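You operate a simulated robot arm through the tools that you are given. There is no shell and no other tool.

You are at the controls of a simulated two-armed robot. One attempt, no reset.

TASK
Latch the blue lid and refill the strainer: drain shut, inlet open, vent shut once water shows, outlet open.
Fine: both white latches and the drain before the inlet; the outlet last.

It is judged by the outcome, as a careful person would: the job done as asked, and still so three seconds after it is handed in. It fails if anything else is knocked over, pushed out of place, dropped, spilled or broken. A push-on lid holds only when it is set on centred and level and pressed home; a screw cap is set on level and turned clockwise until tight.

THE ROBOT
Two 7-joint arms with fingered hands on one trunk that stands fixed in place. Base frame: the origin is at the foot of the trunk, x ahead of it, y to its left, z up. Readings come in m, rad, newtons and seconds.
The left shoulder is at [0.094, 0.173, 1.028], the right one opposite. With the tool pointing down near the work surface each hand reaches from about 0.1 to 0.76 m from the base axis, measured 20 degrees to its own side. Payload 3.5 kg a hand.
Tool frame (each hand has its own): the origin (TCP) lies between the finger pads and is the grasp point; the fingertips stand 0.025 m ahead of it; z points along the fingers, y is the line along which they close. The gripper opens to 0.088 m. The gripper's body begins 0.029 m behind the TCP. The gripper is a hand of 3 fingers: y runs from the thumb to the fingers, the wrist lies at [-0.013, -0.097, -0.162] in the tool frame, and closing takes about 1.5 s.
Orientation is that of the tool frame in the base frame, as [roll, pitch, yaw] about the fixed x, y, z axes, in that order (R = Rz(yaw) Ry(pitch) Rx(roll)). With the fingers straight down and the wrist toward the robot, the tool's x, y and z point along [0, 1, 0], [1, 0, 0] and [0, 0, -1] of the base frame.

THE INTERFACE
- The arms move only by the tool nudge_tool. It takes "left_moves", "right_moves" or both (then of equal length, played together; a hand with none holds still); each is a list of rows, each a list of 6 numbers: the shift along the tool's x, y, z in units of 50 mm (1.0 is 50 mm), then the turn, a rotation vector about the tool's x, y, z in units of 4 degrees (1.0 is 4 degrees). In form: [[tx, ty, tz, rx, ry, rz], ...]. A call has 1 to 20 rows; each row shifts and turns the commanded pose from where the row before left it, along the tool's axes as they then stand. "left_fingers" and "right_fingers" are, for a hand that has rows, the finger opening in m, from 0 to 0.088, set as the call begins (left out, the last holds). A call with a number of a shift or a turn outside -1 to 1 is refused whole. Each row takes 0.2 s and may step no farther than 0.05 m and 0.15 rad from the row before; otherwise, or with a gripper value out of range, the whole call is refused. Where a pose cannot be reached the arm comes as near as it can. A force on the tool above 40 N (or 10 N above the force at the start of the call, whichever is more), or a blocked arm, ends the call early, and 0.2 s more pass. Each finger travels about 0.072 m/s and halts on what it meets, pressing with about 30 N; the grip force reading is that of the motor and also rises with nothing between the fingers. The clock runs only during rows and for 0.2 s after the last one: add rows that do not move to give the fingers time. It gives the time, the measured TCP pose, the force on the tool (base axes), the opening and the grip force at its end, in the units of the frame above (readings bear some noise), with the torque about the TCP (base axes, N m) and any sound that the robot's microphone picked up.
- Cameras (640 x 400 px; columns grow to the right, rows downward): "scene" is now at [0.2412, -0.0376, 1.2813]; the picture's right is [-0.51, -0.85, 0.15], its down [-0.37, 0.06, -0.93] and it looks along [0.78, -0.53, -0.34] (base axes); focal length 214 px, centre (320, 200). "left" rides on the left gripper at [-0.058, -0.085, -0.099] in its tool frame; the picture's right is [-0.67, -0.35, 0.66], its down [0.69, -0.63, 0.37] and it looks along [0.29, 0.69, 0.66] (tool axes); focal length 261 px, centre (320, 200). "right" rides on the right gripper at [0.058, -0.085, -0.099] in its tool frame; the picture's right is [-0.67, 0.35, -0.66], its down [-0.69, -0.63, 0.37] and it looks along [-0.29, 0.69, 0.66] (tool axes); focal length 261 px, centre (320, 200). There is no depth. A picture from a camera that has moved, and an enlarged one, comes with that camera's place and axes in the base frame and with its lens. The place of the scene camera against the robot may be out by one fixed shift of up to 0.025 m in any direction.
- capture(camera): a new picture of that camera. The clock stands still meanwhile.
- move_column(by): slides the trunk up (or, below 0, down) by that many m; the arms and the scene camera ride with it, the base frame stays. It gives what a move gives, with no picture.
- set_grasp(shape, hand): the hand has 3 fingers and takes this shape, open, in about a second: jaw (thumb against the fingers, like two jaws); tri (thumb and two fingers); tip (a fingertip pinch); poke (one finger out to press); point (the index stretched); flat (the hand flat); cup (the hand cupped); fist (a fist). The gripper value then closes the fingers along that shape, each until it touches; the sizes above hold for jaw. It gives what a move gives, with no picture.
- pan_tilt(pan, tilt): turns the head with the scene camera to pan (to the left, within 1.501 rad either way) and tilt (down, from -0.506 to 1.204), counted from straight ahead of the robot. It gives what a move gives.
- close_up(camera, box): a new picture of the part [left, top, right, bottom] of that camera's present view, enlarged. The clock stands still meanwhile.
- sign_off(): hands the job in; it is judged then, once.

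Nothing tells you positions but the pictures and the camera data. Unless the task says otherwise, let go and move clear before handing in.

The tools are called after "Call:" as a command line: name --argument value ..., lists and objects as JSON in quotes. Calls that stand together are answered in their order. nudge_tool: Moves the arms, as the interface text tells. Its arguments: {"type":"object","properties":{"left_moves":{"type":"array"},"left_fingers":{"type":"number"},"right_moves":{"type":"array"},"right_fingers":{"type":"number"}},"required":[]} The other tools are called the same way: move_column (by) slides the trunk up or down; set_grasp (shape, hand) gives the hand a shape; pan_tilt (pan, tilt) turns the head that bears the scene camera; capture (camera) takes a picture; close_up (camera, box) takes an enlarged picture of a part of a camera's view; sign_off () hands the job in.

At the start:

```text
time: 0.0
left_tcp_pos: [0.4033, -0.0424, 1.2267]
left_ee_rot: [-3.141, 0.001, 1.571]
left_wrist_force: [0.0, -0.4, -0.2]
left_moment: [0.02, 0.02, -0.04]
left_grip_width: 0.0876
left_grip_force: 0.0
left_shape: jaw
right_tcp_pos: [0.3718, -0.4273, 1.1563]
right_ee_rot: [-3.141, 0.001, 1.571]
right_wrist_force: [-0.1, 0.5, 1.0]
right_moment: [-0.01, -0.03, -0.01]
right_grip_width: 0.0878
right_grip_force: 0.0
right_shape: jaw
trunk travel left (down, up): [-0.125, 0.33]
head pan, tilt: [-0.557, 0.11]
```

scene: 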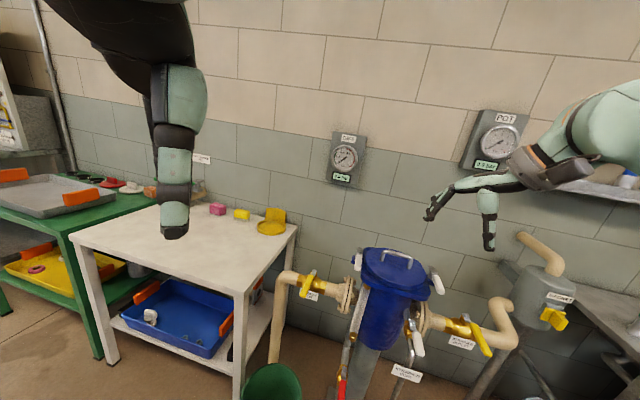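
right: 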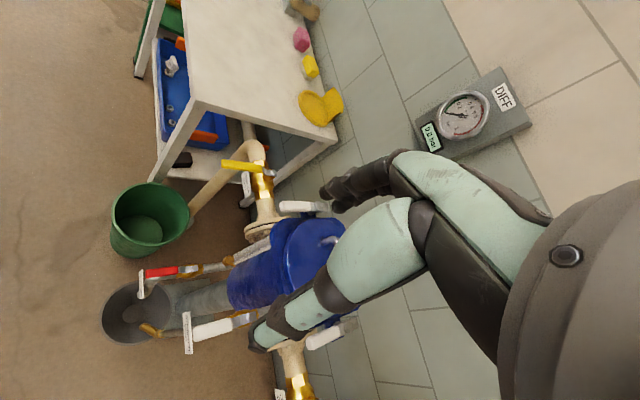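
left: 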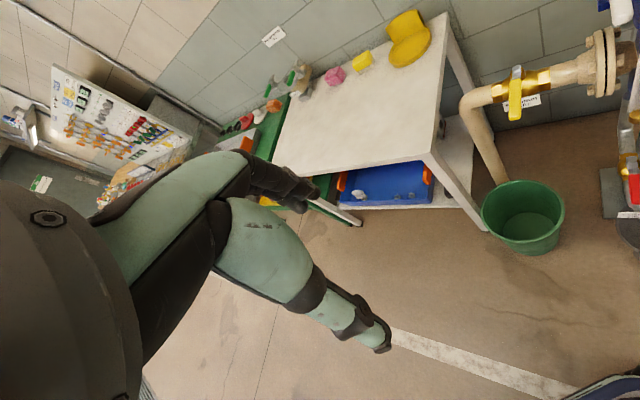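

I see a blue strainer ahead and right of the robot, with yellow lever valves on both sides, a red-handled lever low down, and white latches around the lid. I'll look closer before moving anything.

Call:
close_up --camera "scene" --box '[260, 220, 500, 400]'

Call:
close_up --camera "right" --box '[100, 130, 380, 400]'

Call:
close_up --camera "scene" --box '[460, 80, 640, 400]'

Call:
pan_tilt --pan -0.75 --tilt 0.6

```text
2.22 times, centred on (380, 310) of scene
camera zoom: at [0.2412, -0.0376, 1.2813], right [-0.51, -0.85, 0.15], down [-0.37, 0.06, -0.93], along [0.78, -0.53, -0.34], focal length 477 px, centre (187, -44)
```

zoom: 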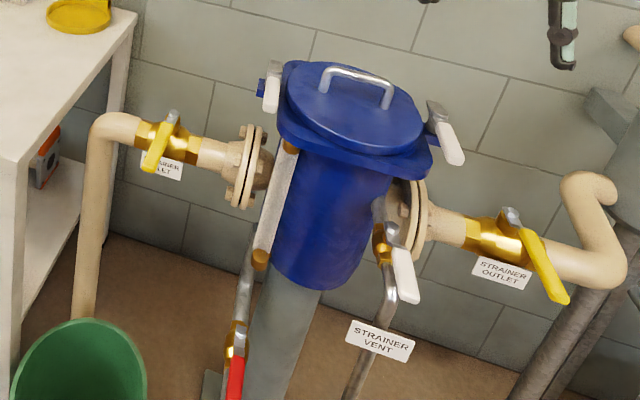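

```text
1.48 times, centred on (240, 265) of right
camera zoom: at [0.2874, -0.37, 1.2561], right [0.35, -0.67, 0.66], down [-0.63, -0.69, -0.37], along [0.69, -0.29, -0.66], focal length 386 px, centre (438, 104)
```

zoom: 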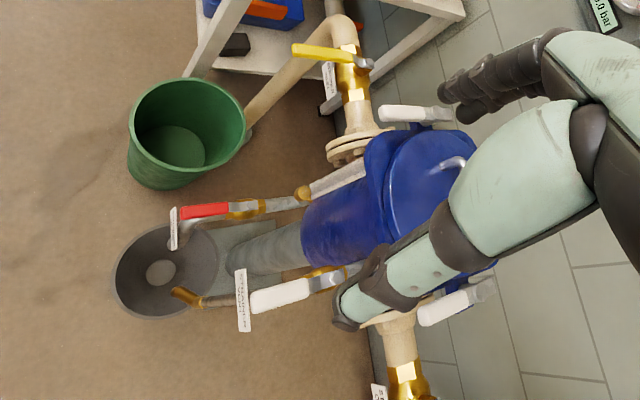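

```text
1.25 times, centred on (550, 240) of scene
camera zoom: at [0.2412, -0.0376, 1.2813], right [-0.51, -0.85, 0.15], down [-0.37, 0.06, -0.93], along [0.78, -0.53, -0.34], focal length 268 px, centre (32, 150)
```

zoom: 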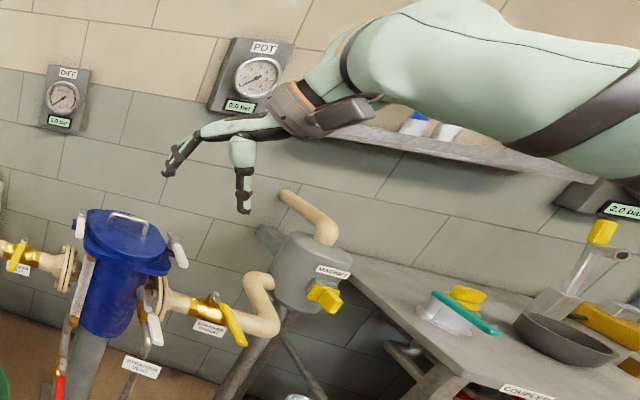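

```text
time: 0.9
left_tcp_pos: [0.4028, -0.0417, 1.2288]
left_ee_rot: [-3.141, 0.002, 1.57]
left_wrist_force: [0.4, 0.6, 0.6]
left_moment: [-0.01, 0.02, 0.0]
left_grip_width: 0.0876
left_grip_force: 0.0
left_shape: jaw
right_tcp_pos: [0.3727, -0.4273, 1.1558]
right_ee_rot: [3.14, -0.001, 1.57]
right_wrist_force: [0.2, -0.8, -0.7]
right_moment: [0.0, 0.01, 0.0]
right_grip_width: 0.0879
right_grip_force: 0.0
right_shape: jaw
trunk travel left (down, up): [-0.125, 0.33]
head pan, tilt: [-0.75, 0.6]
```

Call:
capture --camera "scene"

Call:
close_up --camera "scene" --box '[200, 100, 440, 250]'

Call:
close_up --camera "scene" --box '[200, 200, 440, 350]'

```text
taken
camera scene: at [0.2155, -0.049, 1.2418], right [-0.65, -0.73, 0.19], down [-0.63, 0.38, -0.68], along [0.42, -0.56, -0.71], focal length 214 px, centre (320, 200)
```

scene: 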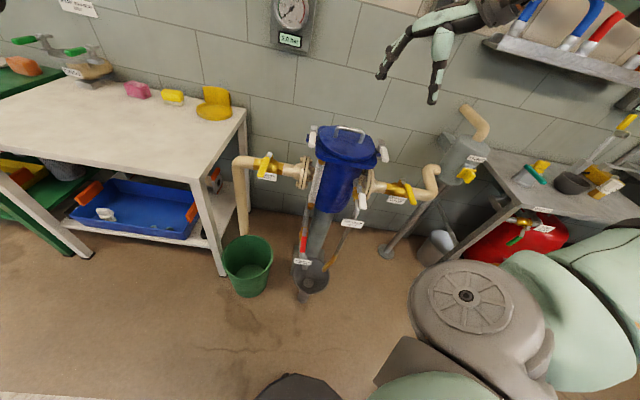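

```text
2.67 times, centred on (320, 175) of scene
camera zoom: at [0.2155, -0.049, 1.2418], right [-0.65, -0.73, 0.19], down [-0.63, 0.38, -0.68], along [0.42, -0.56, -0.71], focal length 572 px, centre (320, 267)
```

zoom: 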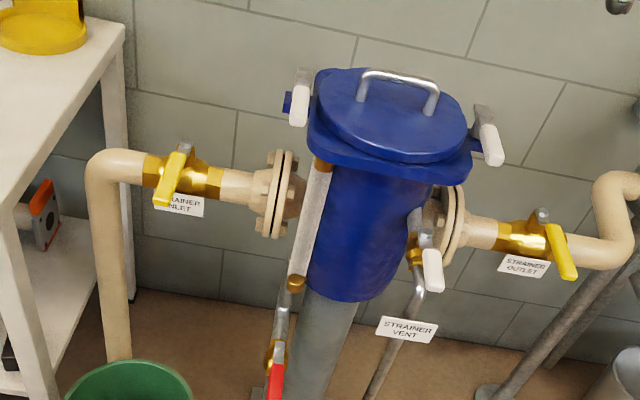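

```text
2.67 times, centred on (320, 275) of scene
camera zoom: at [0.2155, -0.049, 1.2418], right [-0.65, -0.73, 0.19], down [-0.63, 0.38, -0.68], along [0.42, -0.56, -0.71], focal length 572 px, centre (320, 0)
```

zoom: 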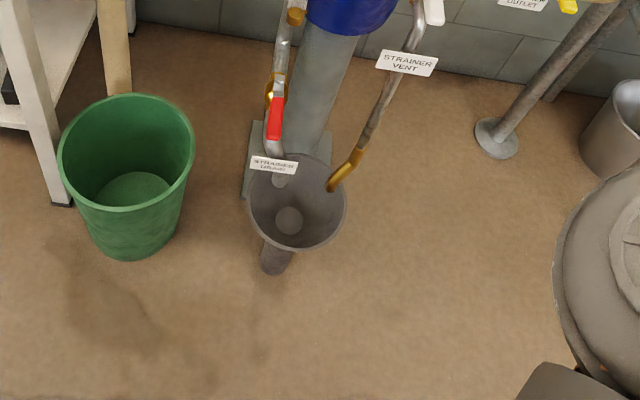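

The station's wall runs at about 45° to my right, with the strainer near (0.55, -0.57). I'll yaw both hands toward it to get better views from the wrist cameras.

Call:
nudge_tool --left_moves '[[0, 0, 0, 0, 0, 1], [0, 0, 0, 0, 0, 1], [0, 0, 0, 0, 0, 1], [0, 0, 0, 0, 0, 1], [0, 0, 0, 0, 0, 1], [0, 0, 0, 0, 0, 1], [0, 0, 0, 0, 0, 1], [0, 0, 0, 0, 0, 1], [0, 0, 0, 0, 0, 1], [0, 0, 0, 0, 0, 1], [0, 0, 0, 0, 0, 1]]' --right_moves '[[0, -0.2, 0, 0, 0, 1], [0, -0.2, 0, 0, 0, 1], [0, -0.2, 0, 0, 0, 1], [0, -0.2, 0, 0, 0, 1], [0, -0.2, 0, 0, 0, 1], [0, -0.2, 0, 0, 0, 1], [0, -0.2, 0, 0, 0, 1], [0, -0.2, 0, 0, 0, 1], [0, -0.2, 0, 0, 0, 1], [0, -0.2, 0, 0, 0, 1], [0, -0.2, 0, 0, 0, 1]]'

```text
time: 3.3
left_tcp_pos: [0.4026, -0.042, 1.2281]
left_ee_rot: [3.14, 0.002, 0.803]
left_wrist_force: [-0.7, 0.4, -0.1]
left_moment: [0.0, 0.03, -0.04]
left_grip_width: 0.0877
left_grip_force: 0.1
left_shape: jaw
right_tcp_pos: [0.2724, -0.3892, 1.1561]
right_ee_rot: [-3.141, -0.002, 0.801]
right_wrist_force: [0.9, -0.2, -0.5]
right_moment: [-0.02, -0.02, -0.03]
right_grip_width: 0.0873
right_grip_force: 0.1
right_shape: jaw
trunk travel left (down, up): [-0.125, 0.33]
head pan, tilt: [-0.75, 0.6]
```

Call:
capture --camera "right"

Call:
capture --camera "left"

Call:
capture --camera "scene"

```text
taken
camera right: at [0.2523, -0.2892, 1.2559], right [-0.22, -0.72, 0.66], down [-0.93, -0.05, -0.37], along [0.3, -0.69, -0.66], focal length 261 px, centre (320, 200)
```

right: 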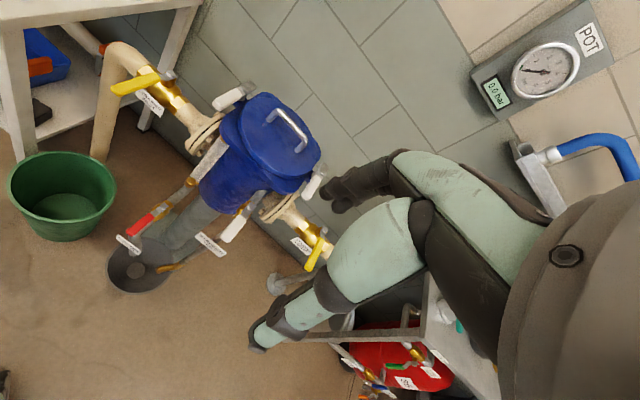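

```text
taken
camera left: at [0.302, -0.0248, 1.3268], right [-0.72, -0.24, -0.66], down [0.02, 0.93, -0.37], along [0.7, -0.28, -0.66], focal length 261 px, centre (320, 200)
```

left: 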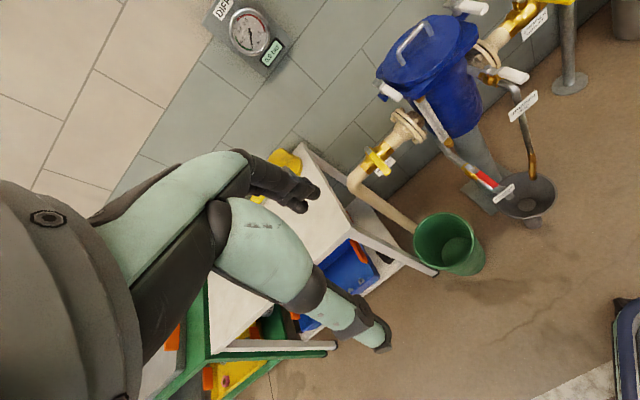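

```text
taken
camera scene: at [0.2157, -0.0486, 1.2417], right [-0.65, -0.73, 0.19], down [-0.63, 0.39, -0.68], along [0.42, -0.56, -0.71], focal length 214 px, centre (320, 200)
```

scene: 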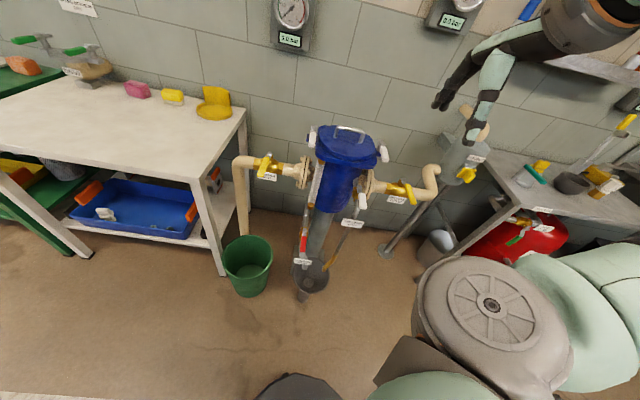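

Both wrist cameras now see the strainer. I'll take enlarged views to read the states and locate the parts.

Call:
close_up --camera "right" --box '[100, 60, 340, 210]'

Call:
close_up --camera "right" --box '[100, 170, 340, 320]'

Call:
close_up --camera "left" --box '[340, 0, 580, 150]'

Call:
close_up --camera "left" --box '[340, 90, 580, 240]'

Call:
close_up --camera "scene" --box '[280, 110, 400, 185]'

Call:
close_up --camera "scene" --box '[220, 110, 460, 260]'

```text
2.67 times, centred on (220, 135) of right
camera zoom: at [0.2523, -0.2892, 1.2559], right [-0.22, -0.72, 0.66], down [-0.93, -0.05, -0.37], along [0.3, -0.69, -0.66], focal length 695 px, centre (587, 373)
```

zoom: 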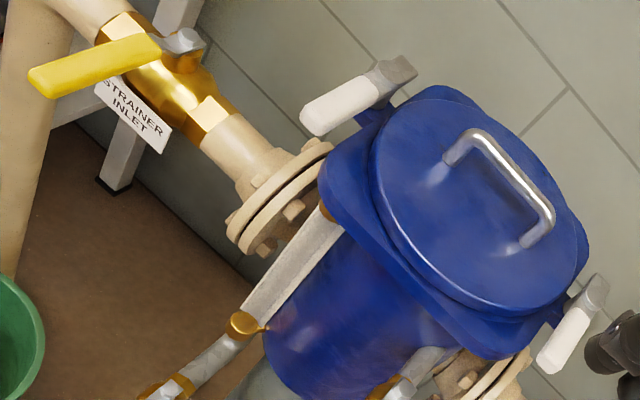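

```text
2.67 times, centred on (220, 245) of right
camera zoom: at [0.2523, -0.2892, 1.2559], right [-0.22, -0.72, 0.66], down [-0.93, -0.05, -0.37], along [0.3, -0.69, -0.66], focal length 695 px, centre (587, 80)
```

zoom: 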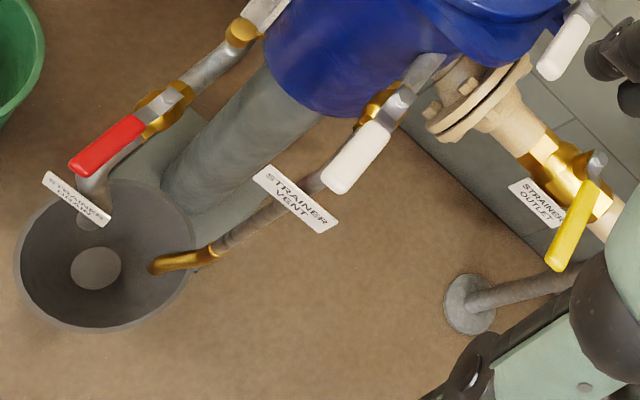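

```text
2.67 times, centred on (460, 75) of left
camera zoom: at [0.302, -0.0248, 1.3268], right [-0.72, -0.24, -0.66], down [0.02, 0.93, -0.37], along [0.7, -0.28, -0.66], focal length 695 px, centre (-53, 533)
```

zoom: 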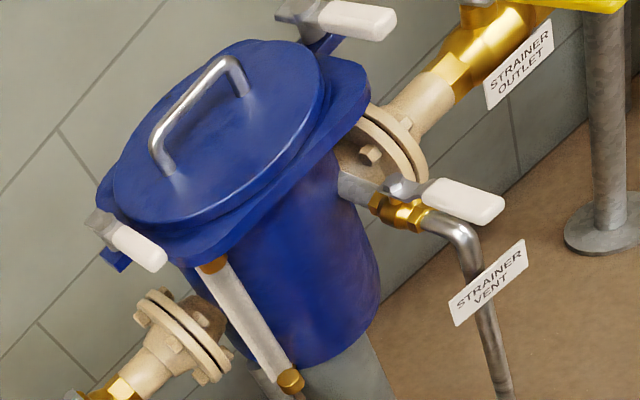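

```text
2.67 times, centred on (460, 165) of left
camera zoom: at [0.302, -0.0248, 1.3268], right [-0.72, -0.24, -0.66], down [0.02, 0.93, -0.37], along [0.7, -0.28, -0.66], focal length 695 px, centre (-53, 293)
```

zoom: 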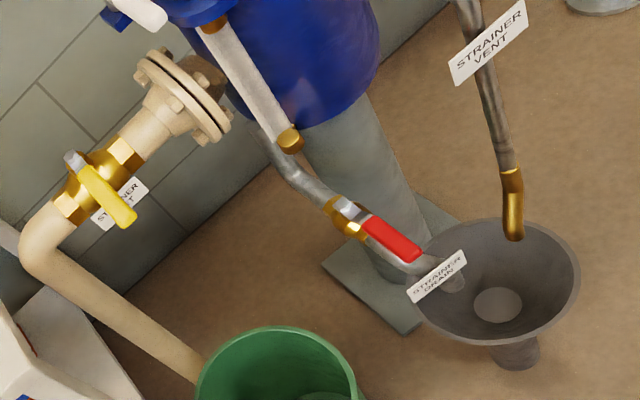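

```text
5.33 times, centred on (340, 148) of scene
camera zoom: at [0.2157, -0.0486, 1.2417], right [-0.65, -0.73, 0.19], down [-0.63, 0.39, -0.68], along [0.42, -0.56, -0.71], focal length 1144 px, centre (213, 480)
```

zoom: 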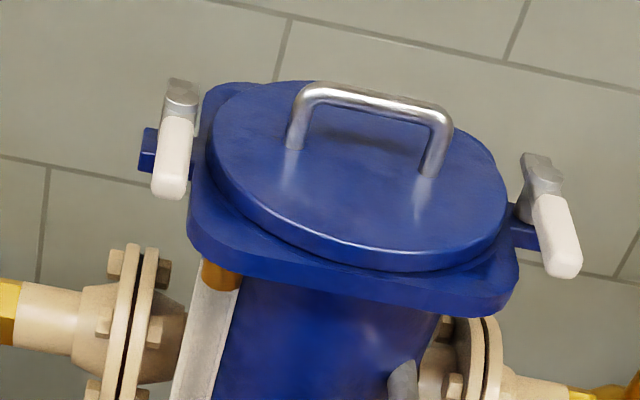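

```text
2.67 times, centred on (340, 185) of scene
camera zoom: at [0.2157, -0.0486, 1.2417], right [-0.65, -0.73, 0.19], down [-0.63, 0.39, -0.68], along [0.42, -0.56, -0.71], focal length 572 px, centre (267, 240)
```

zoom: 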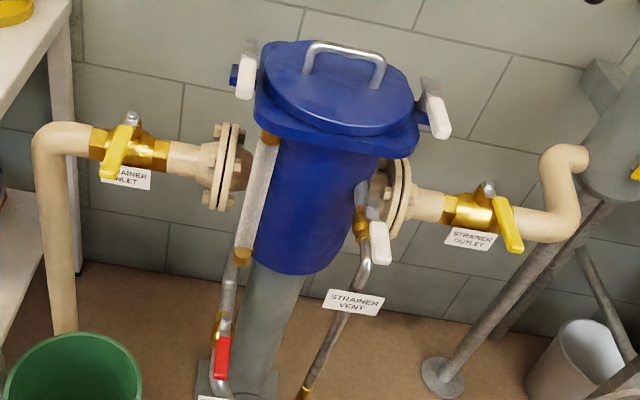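

The lid, latches and valves are triangulating well: lid top is at about z 0.86 and both latch levers lie level, pointing out from the wall. I need to see how the latches work, so I'll zoom further.

Call:
close_up --camera "right" --box '[200, 75, 280, 125]'

Call:
close_up --camera "right" --box '[270, 155, 350, 205]'

Call:
close_up --camera "left" --box '[360, 60, 440, 110]'

Call:
close_up --camera "left" --box '[430, 0, 510, 50]'

Call:
close_up --camera "scene" --box '[300, 120, 340, 145]'

Call:
close_up --camera "scene" --box '[365, 135, 405, 160]'

```text
8.00 times, centred on (240, 100) of right
camera zoom: at [0.2523, -0.2892, 1.2559], right [-0.22, -0.72, 0.66], down [-0.93, -0.05, -0.37], along [0.3, -0.69, -0.66], focal length 2085 px, centre (960, 1000)
```

zoom: 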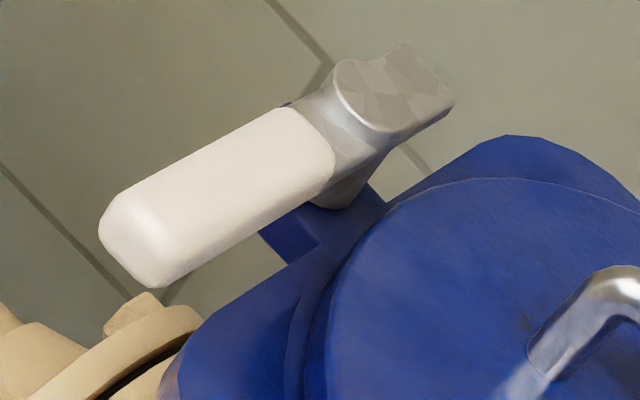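

```text
8.00 times, centred on (310, 180) of right
camera zoom: at [0.2523, -0.2892, 1.2559], right [-0.22, -0.72, 0.66], down [-0.93, -0.05, -0.37], along [0.3, -0.69, -0.66], focal length 2085 px, centre (400, 360)
```

zoom: 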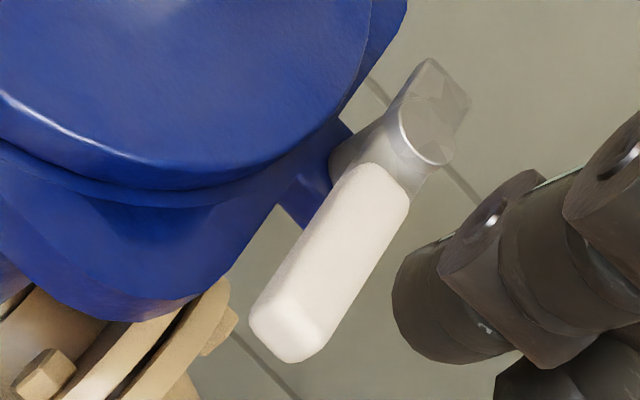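

```text
8.00 times, centred on (400, 85) of left
camera zoom: at [0.302, -0.0248, 1.3268], right [-0.72, -0.24, -0.66], down [0.02, 0.93, -0.37], along [0.7, -0.28, -0.66], focal length 2085 px, centre (-320, 1120)
```

zoom: 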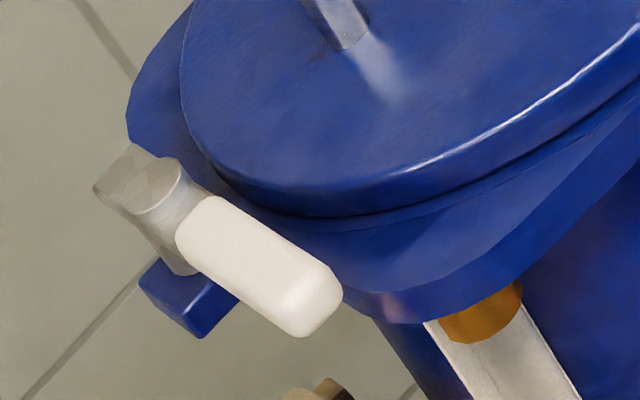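

```text
8.00 times, centred on (470, 25) of left
camera zoom: at [0.302, -0.0248, 1.3268], right [-0.72, -0.24, -0.66], down [0.02, 0.93, -0.37], along [0.7, -0.28, -0.66], focal length 2085 px, centre (-880, 1600)
```

zoom: 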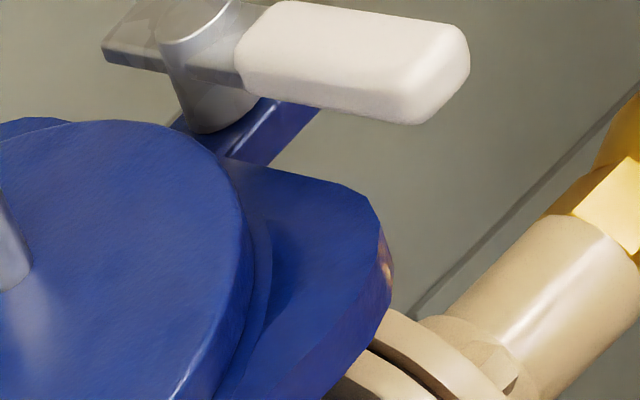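

```text
16.00 times, centred on (320, 132) of scene
camera zoom: at [0.2157, -0.0486, 1.2417], right [-0.65, -0.73, 0.19], down [-0.63, 0.39, -0.68], along [0.42, -0.56, -0.71], focal length 3432 px, centre (320, 1280)
```

zoom: 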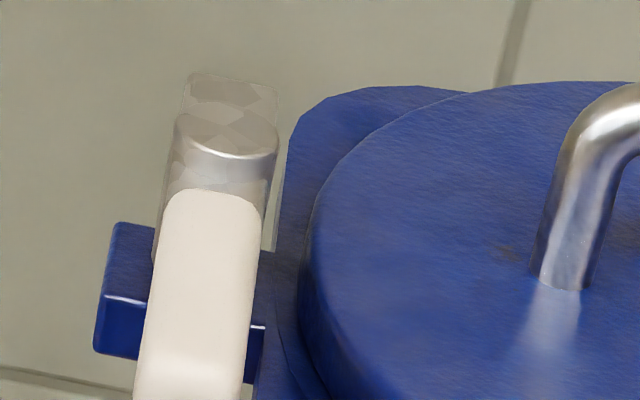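

```text
16.00 times, centred on (385, 148) of scene
camera zoom: at [0.2157, -0.0486, 1.2417], right [-0.65, -0.73, 0.19], down [-0.63, 0.39, -0.68], along [0.42, -0.56, -0.71], focal length 3432 px, centre (-720, 1040)
```

zoom: 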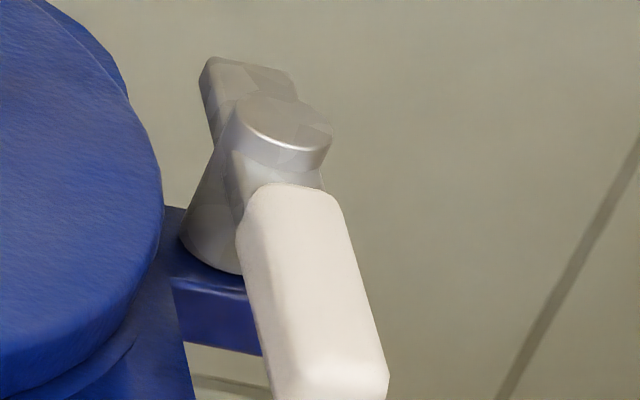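

The latches are vertical-post dogs. Their noses point at the wall now and must swing over the lid, so each white lever goes outward, left one left and right one right. First I'll close the right fingers and see their shape.

Call:
nudge_tool --right_moves '[[0, 0, 0, 0, 0, 0], [0, 0, 0, 0, 0, 0], [0, 0, 0, 0, 0, 0], [0, 0, 0, 0, 0, 0], [0, 0, 0, 0, 0, 0], [0, 0, 0, 0, 0, 0], [0, 0, 0, 0, 0, 0]]' --right_fingers 0

Call:
capture --camera "right"

Call:
close_up --camera "scene" --box '[400, 0, 640, 150]'

```text
time: 4.9
left_tcp_pos: [0.4025, -0.0428, 1.2276]
left_ee_rot: [3.14, 0.002, 0.803]
left_wrist_force: [0.2, -0.4, -0.1]
left_moment: [0.02, 0.03, -0.01]
left_grip_width: 0.0878
left_grip_force: 0.1
left_shape: jaw
right_tcp_pos: [0.2724, -0.3892, 1.1561]
right_ee_rot: [-3.14, 0.001, 0.803]
right_wrist_force: [-0.2, -0.3, 0.4]
right_moment: [-0.03, -0.03, -0.01]
right_grip_width: 0.0
right_grip_force: 29.9
right_shape: jaw
trunk travel left (down, up): [-0.125, 0.33]
head pan, tilt: [-0.75, 0.6]
```

```text
taken
camera right: at [0.252, -0.2897, 1.2558], right [-0.21, -0.72, 0.66], down [-0.93, -0.06, -0.37], along [0.3, -0.69, -0.66], focal length 261 px, centre (320, 200)
```

right: 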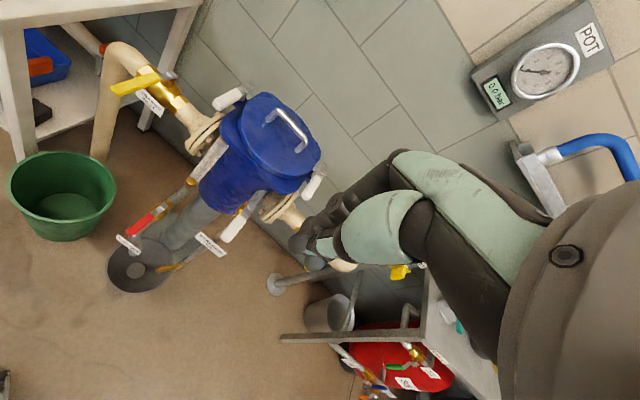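

```text
2.67 times, centred on (520, 75) of scene
camera zoom: at [0.2154, -0.049, 1.2418], right [-0.65, -0.73, 0.19], down [-0.63, 0.39, -0.68], along [0.42, -0.56, -0.71], focal length 572 px, centre (-213, 533)
```

zoom: 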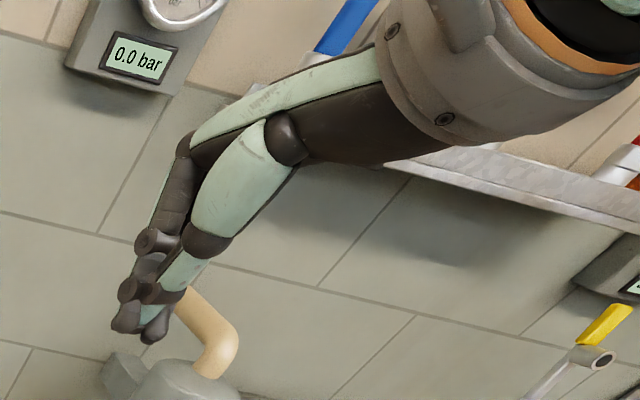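

The closed fingers make a compact column at the TCP. I'll bring it above the inner side of the left latch lever, high enough to clear the lid handle, and look again.

Call:
nudge_tool --right_moves '[[0.231, 0.618, 0.312, 0, 0, 0], [0.231, 0.618, 0.312, 0, 0, 0], [0.231, 0.618, 0.312, 0, 0, 0], [0.231, 0.618, 0.312, 0, 0, 0], [0.231, 0.618, 0.312, 0, 0, 0], [0.231, 0.618, 0.312, 0, 0, 0], [0.231, 0.618, 0.312, 0, 0, 0], [0.231, 0.618, 0.312, 0, 0, 0], [0.231, 0.618, 0.312, 0, 0, 0], [0.231, 0.618, 0.312, 0, 0, 0]]'

Call:
capture --camera "right"

Call:
capture --camera "left"

Call:
capture --camera "scene"

```text
time: 7.1
left_tcp_pos: [0.4032, -0.0435, 1.2263]
left_ee_rot: [-3.141, 0.0, 0.802]
left_wrist_force: [0.6, -0.5, -0.4]
left_moment: [0.02, 0.0, 0.02]
left_grip_width: 0.0875
left_grip_force: 0.1
left_shape: jaw
right_tcp_pos: [0.5777, -0.5218, 1.0005]
right_ee_rot: [3.141, 0.001, 0.802]
right_wrist_force: [0.8, -0.4, 0.3]
right_moment: [0.02, 0.01, -0.01]
right_grip_width: 0.0
right_grip_force: 30.1
right_shape: jaw
trunk travel left (down, up): [-0.125, 0.33]
head pan, tilt: [-0.75, 0.6]
```

```text
taken
camera right: at [0.5566, -0.4221, 1.1001], right [-0.21, -0.72, 0.66], down [-0.93, -0.06, -0.37], along [0.3, -0.69, -0.66], focal length 261 px, centre (320, 200)
```

right: 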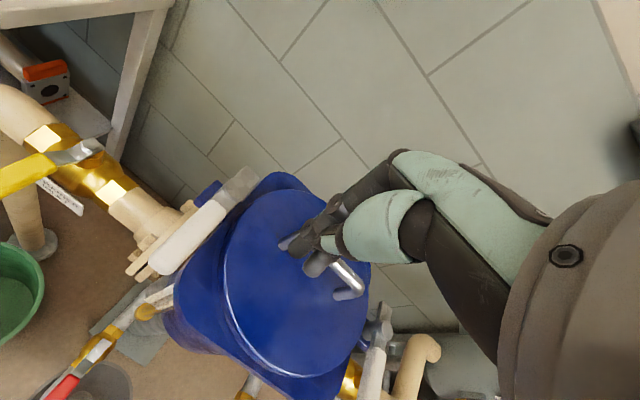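

```text
taken
camera left: at [0.3035, -0.0255, 1.3263], right [-0.72, -0.24, -0.65], down [0.02, 0.93, -0.37], along [0.7, -0.28, -0.66], focal length 261 px, centre (320, 200)
```

left: 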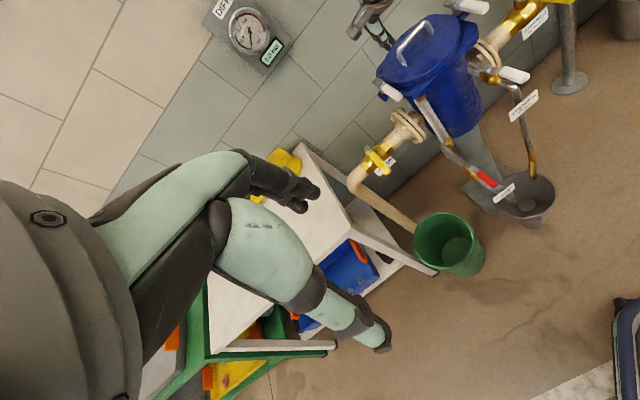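

```text
taken
camera scene: at [0.217, -0.0492, 1.2414], right [-0.65, -0.73, 0.19], down [-0.63, 0.39, -0.67], along [0.42, -0.56, -0.71], focal length 214 px, centre (320, 200)
```

scene: 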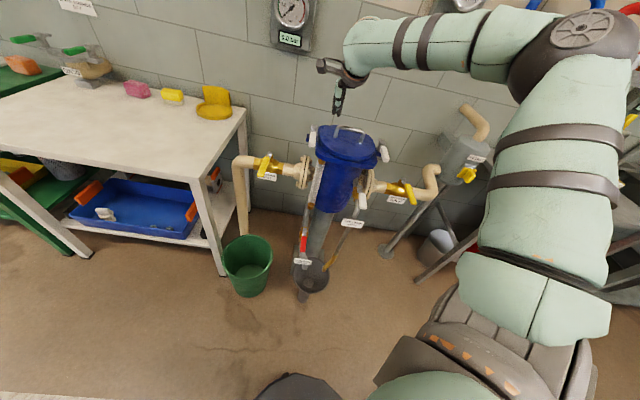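

The fingers are over the lid, slightly inside the left lever. I'll zoom on the wrist view for accurate positions.

Call:
close_up --camera "right" --box '[120, 140, 440, 340]'

Call:
close_up --camera "scene" --box '[280, 40, 440, 140]'

Call:
close_up --camera "left" --box '[340, 0, 500, 100]'

```text
2.00 times, centred on (280, 240) of right
camera zoom: at [0.5566, -0.4221, 1.1001], right [-0.21, -0.72, 0.66], down [-0.93, -0.06, -0.37], along [0.3, -0.69, -0.66], focal length 521 px, centre (400, 120)
```

zoom: 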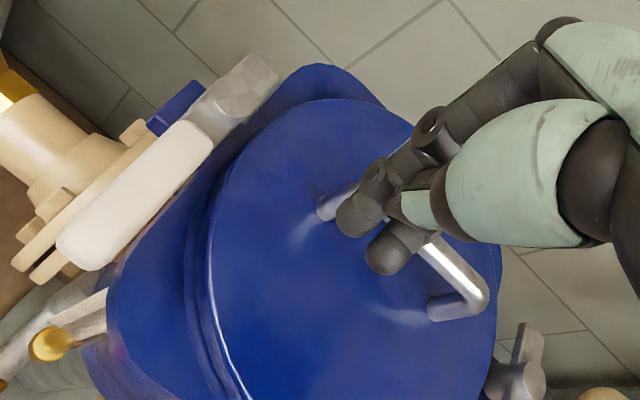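

```text
4.00 times, centred on (360, 90) of scene
camera zoom: at [0.217, -0.0492, 1.2414], right [-0.65, -0.73, 0.19], down [-0.63, 0.39, -0.67], along [0.42, -0.56, -0.71], focal length 858 px, centre (160, 640)
```

zoom: 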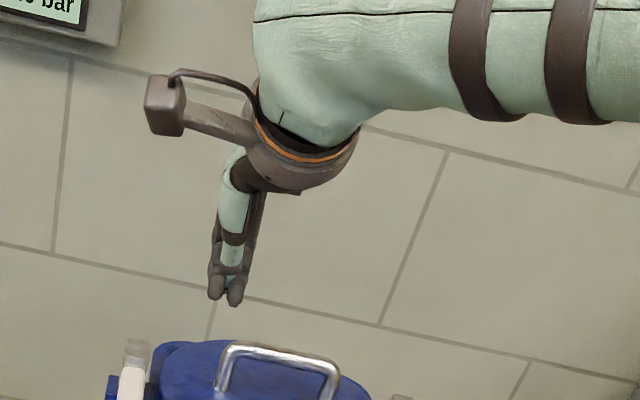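

```text
4.00 times, centred on (420, 50) of left
camera zoom: at [0.3035, -0.0255, 1.3263], right [-0.72, -0.24, -0.65], down [0.02, 0.93, -0.37], along [0.7, -0.28, -0.66], focal length 1043 px, centre (-80, 800)
```

zoom: 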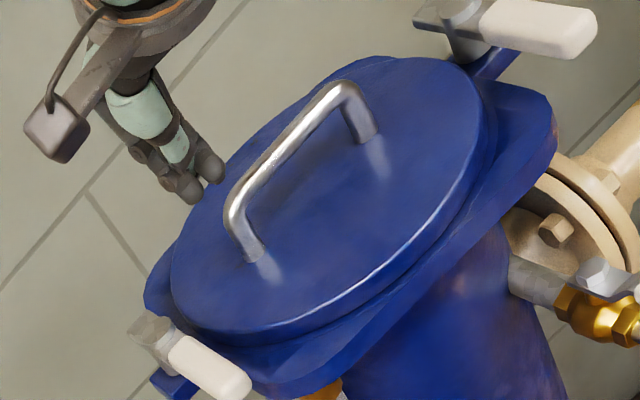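

The geometry is consistent: left lever post is near (0.655, -0.533), its tip near (0.592, -0.469), lever top z is about 0.884, and lid top is about 0.873. I'll turn the hand a quarter turn so the open jaws can straddle the lever, staying high.

Call:
nudge_tool --right_moves '[[0.24, -0.02, 0.1, 0, 0, 0], [0.24, -0.02, 0.1, 0, 0, 0], [0.24, -0.02, 0.1, 0, 0, 0], [0.24, -0.02, 0.1, 0, 0, 0], [0, 0, 0, 0, 0, -1], [0, 0, 0, 0, 0, -1], [0, 0, 0, 0, 0, -1], [0, 0, 0, 0, 0, -1], [0, 0, 0, 0, 0, -1], [0, 0, 0, 0, 0, -1], [0, 0, 0, 0, 0, -1], [0, 0, 0, 0, 0, -1], [0, 0, 0, 0, 0, -1], [0, 0, 0, 0, 0, -1], [0, 0, 0, 0, 0, -1]]' --right_fingers 0.05

Call:
capture --camera "scene"

Call:
capture --camera "right"

```text
time: 10.3
left_tcp_pos: [0.4012, -0.0426, 1.2282]
left_ee_rot: [-3.141, -0.002, 0.802]
left_wrist_force: [-0.1, -0.2, 0.1]
left_moment: [-0.01, 0.01, 0.01]
left_grip_width: 0.0879
left_grip_force: 0.0
left_shape: jaw
right_tcp_pos: [0.6051, -0.4836, 0.9806]
right_ee_rot: [3.141, 0.0, 1.572]
right_wrist_force: [-0.2, -0.8, 0.2]
right_moment: [-0.03, -0.02, 0.0]
right_grip_width: 0.0497
right_grip_force: 0.0
right_shape: jaw
trunk travel left (down, up): [-0.125, 0.33]
head pan, tilt: [-0.75, 0.6]
```

```text
taken
camera scene: at [0.2156, -0.0492, 1.2417], right [-0.65, -0.73, 0.19], down [-0.63, 0.39, -0.68], along [0.42, -0.56, -0.71], focal length 214 px, centre (320, 200)
```

scene: 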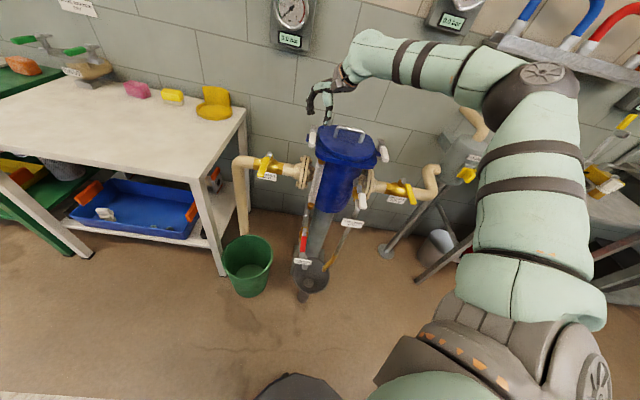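

```text
taken
camera right: at [0.52, -0.4275, 1.0799], right [0.35, -0.67, 0.66], down [-0.63, -0.69, -0.37], along [0.69, -0.28, -0.66], focal length 261 px, centre (320, 200)
```

right: 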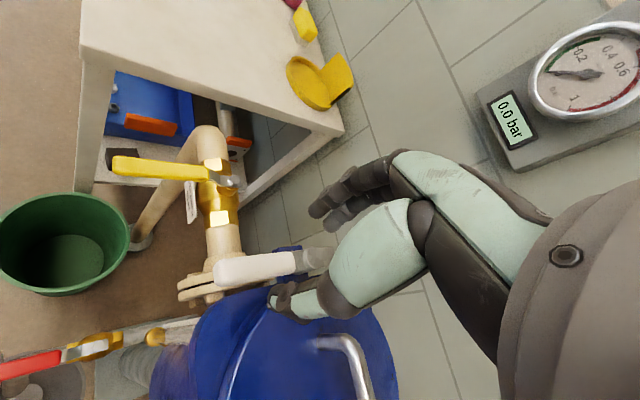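

Half of the quarter turn is done with no trouble. I'll do the rest and check alignment with the lever.

Call:
nudge_tool --right_moves '[[0, 0, 0, 0, 0, -1], [0, 0, 0, 0, 0, -1], [0, 0, 0, 0, 0, -1], [0, 0, 0, 0, 0, -1], [0, 0, 0, 0, 0, -1], [0, 0, 0, 0, 0, -1], [0, 0, 0, 0, 0, -1], [0, 0, 0, 0, 0, -1], [0, 0, 0, 0, 0, -1], [0, 0, 0, 0, 0, -1], [0, 0, 0, 0, 0, -1]]'

Call:
capture --camera "right"

Call:
close_up --camera "scene" --box '[280, 60, 440, 160]'

Call:
close_up --camera "left" --box '[340, 0, 500, 100]'

```text
time: 12.7
left_tcp_pos: [0.4021, -0.0431, 1.2276]
left_ee_rot: [3.138, 0.0, 0.801]
left_wrist_force: [0.5, -0.9, -1.1]
left_moment: [0.0, -0.02, 0.01]
left_grip_width: 0.0876
left_grip_force: 0.0
left_shape: jaw
right_tcp_pos: [0.5836, -0.4632, 0.9869]
right_ee_rot: [-3.139, 0.003, 2.337]
right_wrist_force: [-0.1, -0.7, 0.4]
right_moment: [0.0, -0.03, -0.01]
right_grip_width: 0.0495
right_grip_force: 0.0
right_shape: jaw
right hand out of reach, approached as far as the arm can: row 10, 11
trunk travel left (down, up): [-0.125, 0.33]
head pan, tilt: [-0.75, 0.6]
```

```text
taken
camera right: at [0.4832, -0.481, 1.0869], right [0.71, -0.24, 0.66], down [0.02, -0.93, -0.36], along [0.7, 0.27, -0.66], focal length 261 px, centre (320, 200)
```

right: 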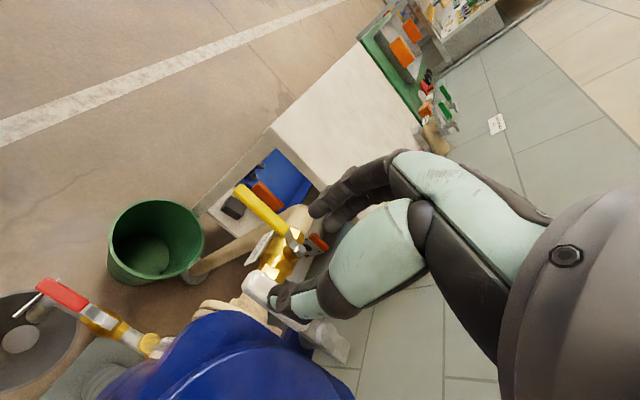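

```text
4.00 times, centred on (360, 110) of scene
camera zoom: at [0.2153, -0.049, 1.2418], right [-0.65, -0.73, 0.19], down [-0.63, 0.39, -0.68], along [0.42, -0.56, -0.71], focal length 858 px, centre (160, 560)
```

zoom: 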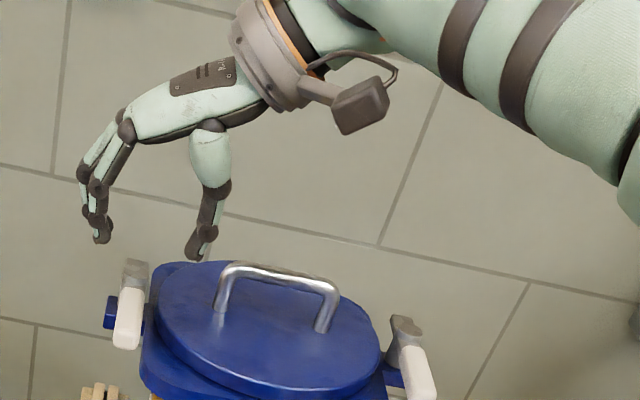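

```text
4.00 times, centred on (420, 50) of left
camera zoom: at [0.3016, -0.0253, 1.3269], right [-0.72, -0.24, -0.66], down [0.02, 0.93, -0.37], along [0.7, -0.28, -0.66], focal length 1043 px, centre (-80, 800)
```

zoom: 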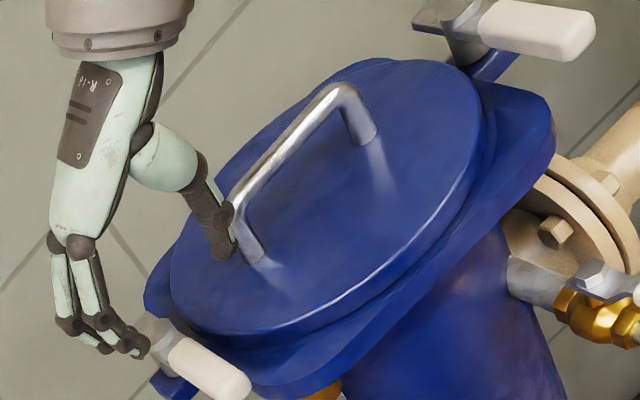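

That yaw is slightly past a joint limit, so the arm drifted. I'll back off about 12° of turn and read the pose again.

Call:
nudge_tool --right_moves '[[0, 0, 0, 0, 0, 1], [0, 0, 0, 0, 0, 1], [0, 0, 0, 0, 0, 1], [0, 0, 0, 0, 0, 0]]'

```text
time: 13.7
left_tcp_pos: [0.4022, -0.0424, 1.2276]
left_ee_rot: [-3.141, -0.002, 0.801]
left_wrist_force: [-0.4, -0.8, 0.1]
left_moment: [0.02, 0.01, -0.01]
left_grip_width: 0.0876
left_grip_force: 0.1
left_shape: jaw
right_tcp_pos: [0.584, -0.4647, 0.9866]
right_ee_rot: [-3.141, -0.001, 2.129]
right_wrist_force: [-0.5, -1.0, -0.1]
right_moment: [0.02, 0.02, 0.0]
right_grip_width: 0.0494
right_grip_force: 0.0
right_shape: jaw
trunk travel left (down, up): [-0.125, 0.33]
head pan, tilt: [-0.75, 0.6]
```

Call:
nudge_tool --right_moves '[[-0.285, 0.093, 0, 0, 0, 0], [-0.286, 0.092, 0, 0, 0, 0], [0, 0, 0.37, 0, 0, 0], [0, 0, 0.37, 0, 0, 0], [0, 0, 0.37, 0, 0, 0]]' --right_fingers 0.055

Call:
close_up --camera "right" --box '[160, 180, 400, 330]'

Call:
close_up --camera "scene" --box '[280, 80, 440, 180]'

Call:
close_up --camera "left" --box '[340, 20, 500, 120]'

```text
time: 14.9
left_tcp_pos: [0.4029, -0.043, 1.2291]
left_ee_rot: [-3.142, -0.001, 0.805]
left_wrist_force: [0.4, -0.2, 0.2]
left_moment: [-0.01, -0.01, 0.0]
left_grip_width: 0.0875
left_grip_force: 0.1
left_shape: jaw
right_tcp_pos: [0.6056, -0.4793, 0.9348]
right_ee_rot: [-3.14, 0.004, 2.127]
right_wrist_force: [0.3, -0.5, 1.5]
right_moment: [-0.01, -0.02, 0.03]
right_grip_width: 0.0547
right_grip_force: 0.1
right_shape: jaw
right hand out of reach, approached as far as the arm can: row 5
trunk travel left (down, up): [-0.125, 0.33]
head pan, tilt: [-0.75, 0.6]
```

```text
2.67 times, centred on (280, 255) of right
camera zoom: at [0.503, -0.4761, 1.0343], right [0.65, -0.38, 0.66], down [-0.17, -0.92, -0.36], along [0.74, 0.12, -0.66], focal length 695 px, centre (427, 53)
```

zoom: 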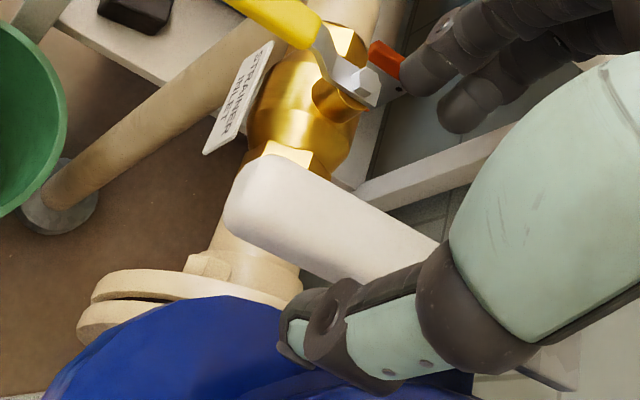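

```text
4.00 times, centred on (360, 130) of scene
camera zoom: at [0.2156, -0.0491, 1.2417], right [-0.65, -0.73, 0.19], down [-0.63, 0.39, -0.68], along [0.42, -0.56, -0.71], focal length 858 px, centre (160, 480)
```

zoom: 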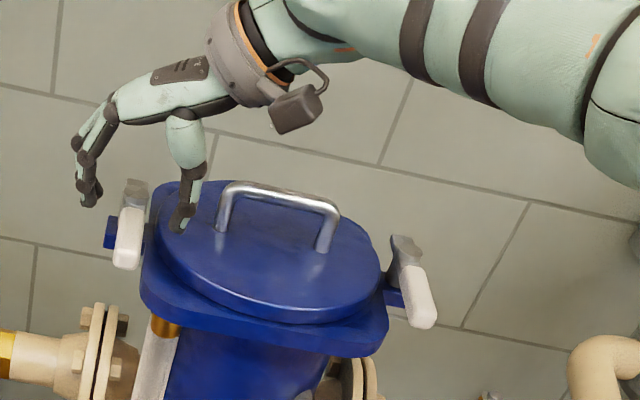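

```text
4.00 times, centred on (420, 70) of left
camera zoom: at [0.3019, -0.0255, 1.3268], right [-0.72, -0.24, -0.66], down [0.02, 0.93, -0.37], along [0.7, -0.28, -0.66], focal length 1043 px, centre (-80, 720)
```

zoom: 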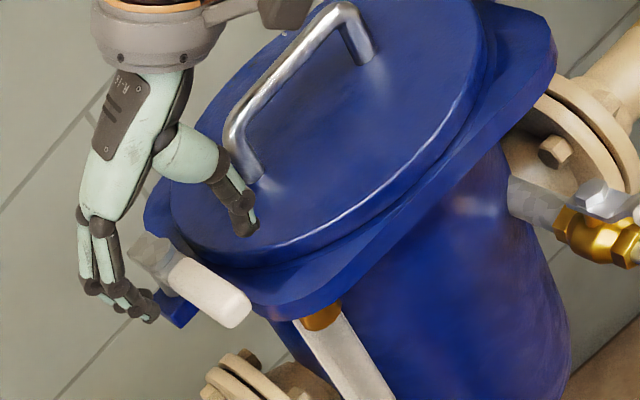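

Straddling works but the arm is at its limit for going lower in this pose. Lowering the column keeps the joint pose, so I'll use that to bring the open jaws down around the lever.

Call:
move_column --by -0.035

Call:
close_up --camera "right" --box '[160, 180, 400, 330]'

Call:
close_up --camera "scene" --box '[280, 80, 440, 180]'

Call:
close_up --camera "left" --box '[340, 0, 500, 100]'

```text
time: 15.7
left_tcp_pos: [0.4012, -0.0417, 1.1949]
left_ee_rot: [3.139, 0.001, 0.805]
left_wrist_force: [0.0, 0.4, 0.6]
left_moment: [0.03, -0.01, -0.01]
left_grip_width: 0.0876
left_grip_force: 0.1
left_shape: jaw
right_tcp_pos: [0.6035, -0.4804, 0.8994]
right_ee_rot: [3.139, 0.002, 2.129]
right_wrist_force: [0.2, -0.2, 0.3]
right_moment: [-0.01, 0.02, 0.0]
right_grip_width: 0.0545
right_grip_force: 0.1
right_shape: jaw
trunk travel left (down, up): [-0.09, 0.365]
head pan, tilt: [-0.75, 0.6]
```

```text
2.67 times, centred on (280, 255) of right
camera zoom: at [0.5007, -0.4765, 0.9995], right [0.65, -0.38, 0.66], down [-0.17, -0.91, -0.37], along [0.74, 0.13, -0.66], focal length 695 px, centre (427, 53)
```

zoom: 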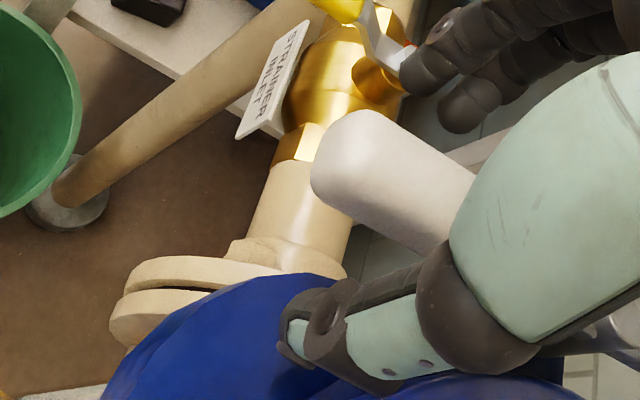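

```text
4.00 times, centred on (360, 130) of scene
camera zoom: at [0.2441, -0.0488, 1.1912], right [-0.64, -0.73, 0.23], down [-0.67, 0.39, -0.64], along [0.38, -0.56, -0.74], focal length 858 px, centre (160, 480)
```

zoom: 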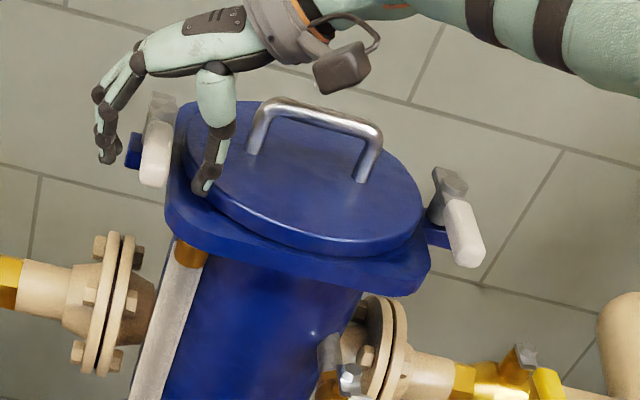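

```text
4.00 times, centred on (420, 50) of left
camera zoom: at [0.2999, -0.0249, 1.2929], right [-0.71, -0.24, -0.66], down [0.02, 0.93, -0.37], along [0.7, -0.28, -0.66], focal length 1043 px, centre (-80, 800)
```

zoom: 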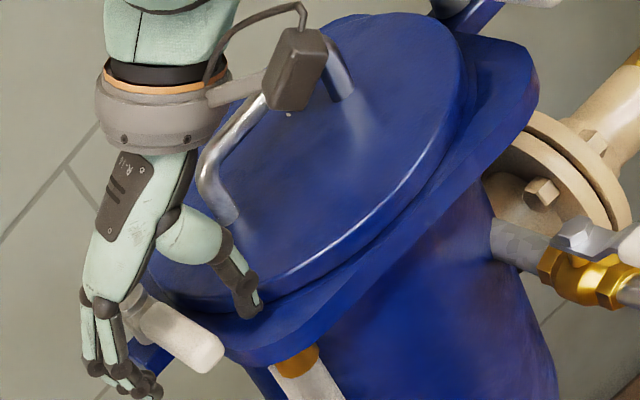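

The thumb is on the inner side of the lever over the flange, clear of the lid disc, and the fingers are outside. I'll go down 12 mm more and then swing the lever.

Call:
move_column --by -0.012

Call:
close_up --camera "left" --box '[340, 20, 460, 95]'

Call:
close_up --camera "scene" --box '[290, 90, 370, 140]'

```text
time: 16.3
left_tcp_pos: [0.4029, -0.0423, 1.182]
left_ee_rot: [3.139, 0.002, 0.803]
left_wrist_force: [-0.3, 0.4, -0.1]
left_moment: [0.01, 0.04, -0.01]
left_grip_width: 0.0874
left_grip_force: 0.0
left_shape: jaw
right_tcp_pos: [0.604, -0.4796, 0.8875]
right_ee_rot: [3.14, 0.0, 2.128]
right_wrist_force: [-0.1, -0.2, 0.1]
right_moment: [-0.01, -0.03, -0.01]
right_grip_width: 0.0547
right_grip_force: 0.1
right_shape: jaw
trunk travel left (down, up): [-0.078, 0.377]
head pan, tilt: [-0.75, 0.6]
```

```text
5.33 times, centred on (400, 58) of left
camera zoom: at [0.301, -0.0251, 1.2804], right [-0.72, -0.24, -0.66], down [0.02, 0.93, -0.37], along [0.7, -0.28, -0.66], focal length 1390 px, centre (-107, 960)
```

zoom: 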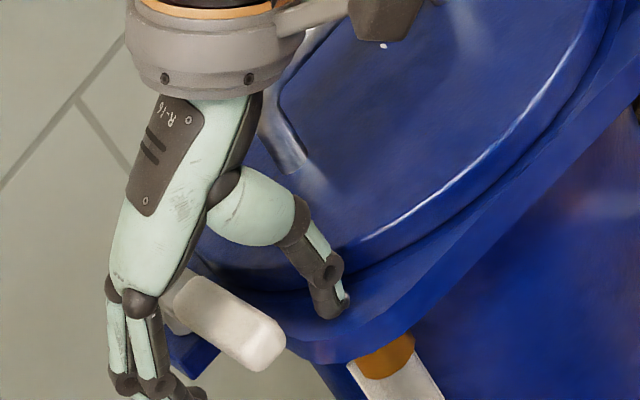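

```text
8.00 times, centred on (330, 115) of scene
camera zoom: at [0.2558, -0.049, 1.1726], right [-0.64, -0.73, 0.25], down [-0.68, 0.39, -0.62], along [0.36, -0.56, -0.75], focal length 1716 px, centre (240, 880)
```

zoom: 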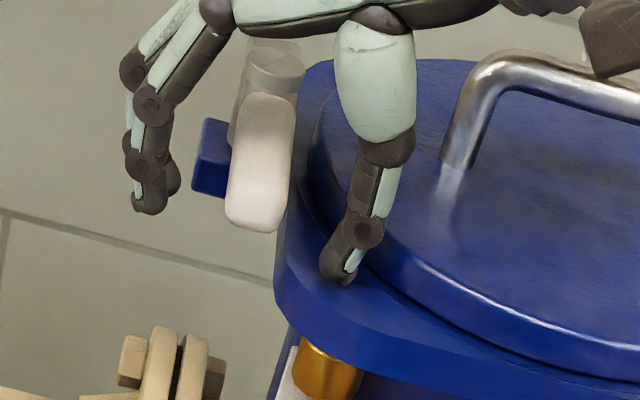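

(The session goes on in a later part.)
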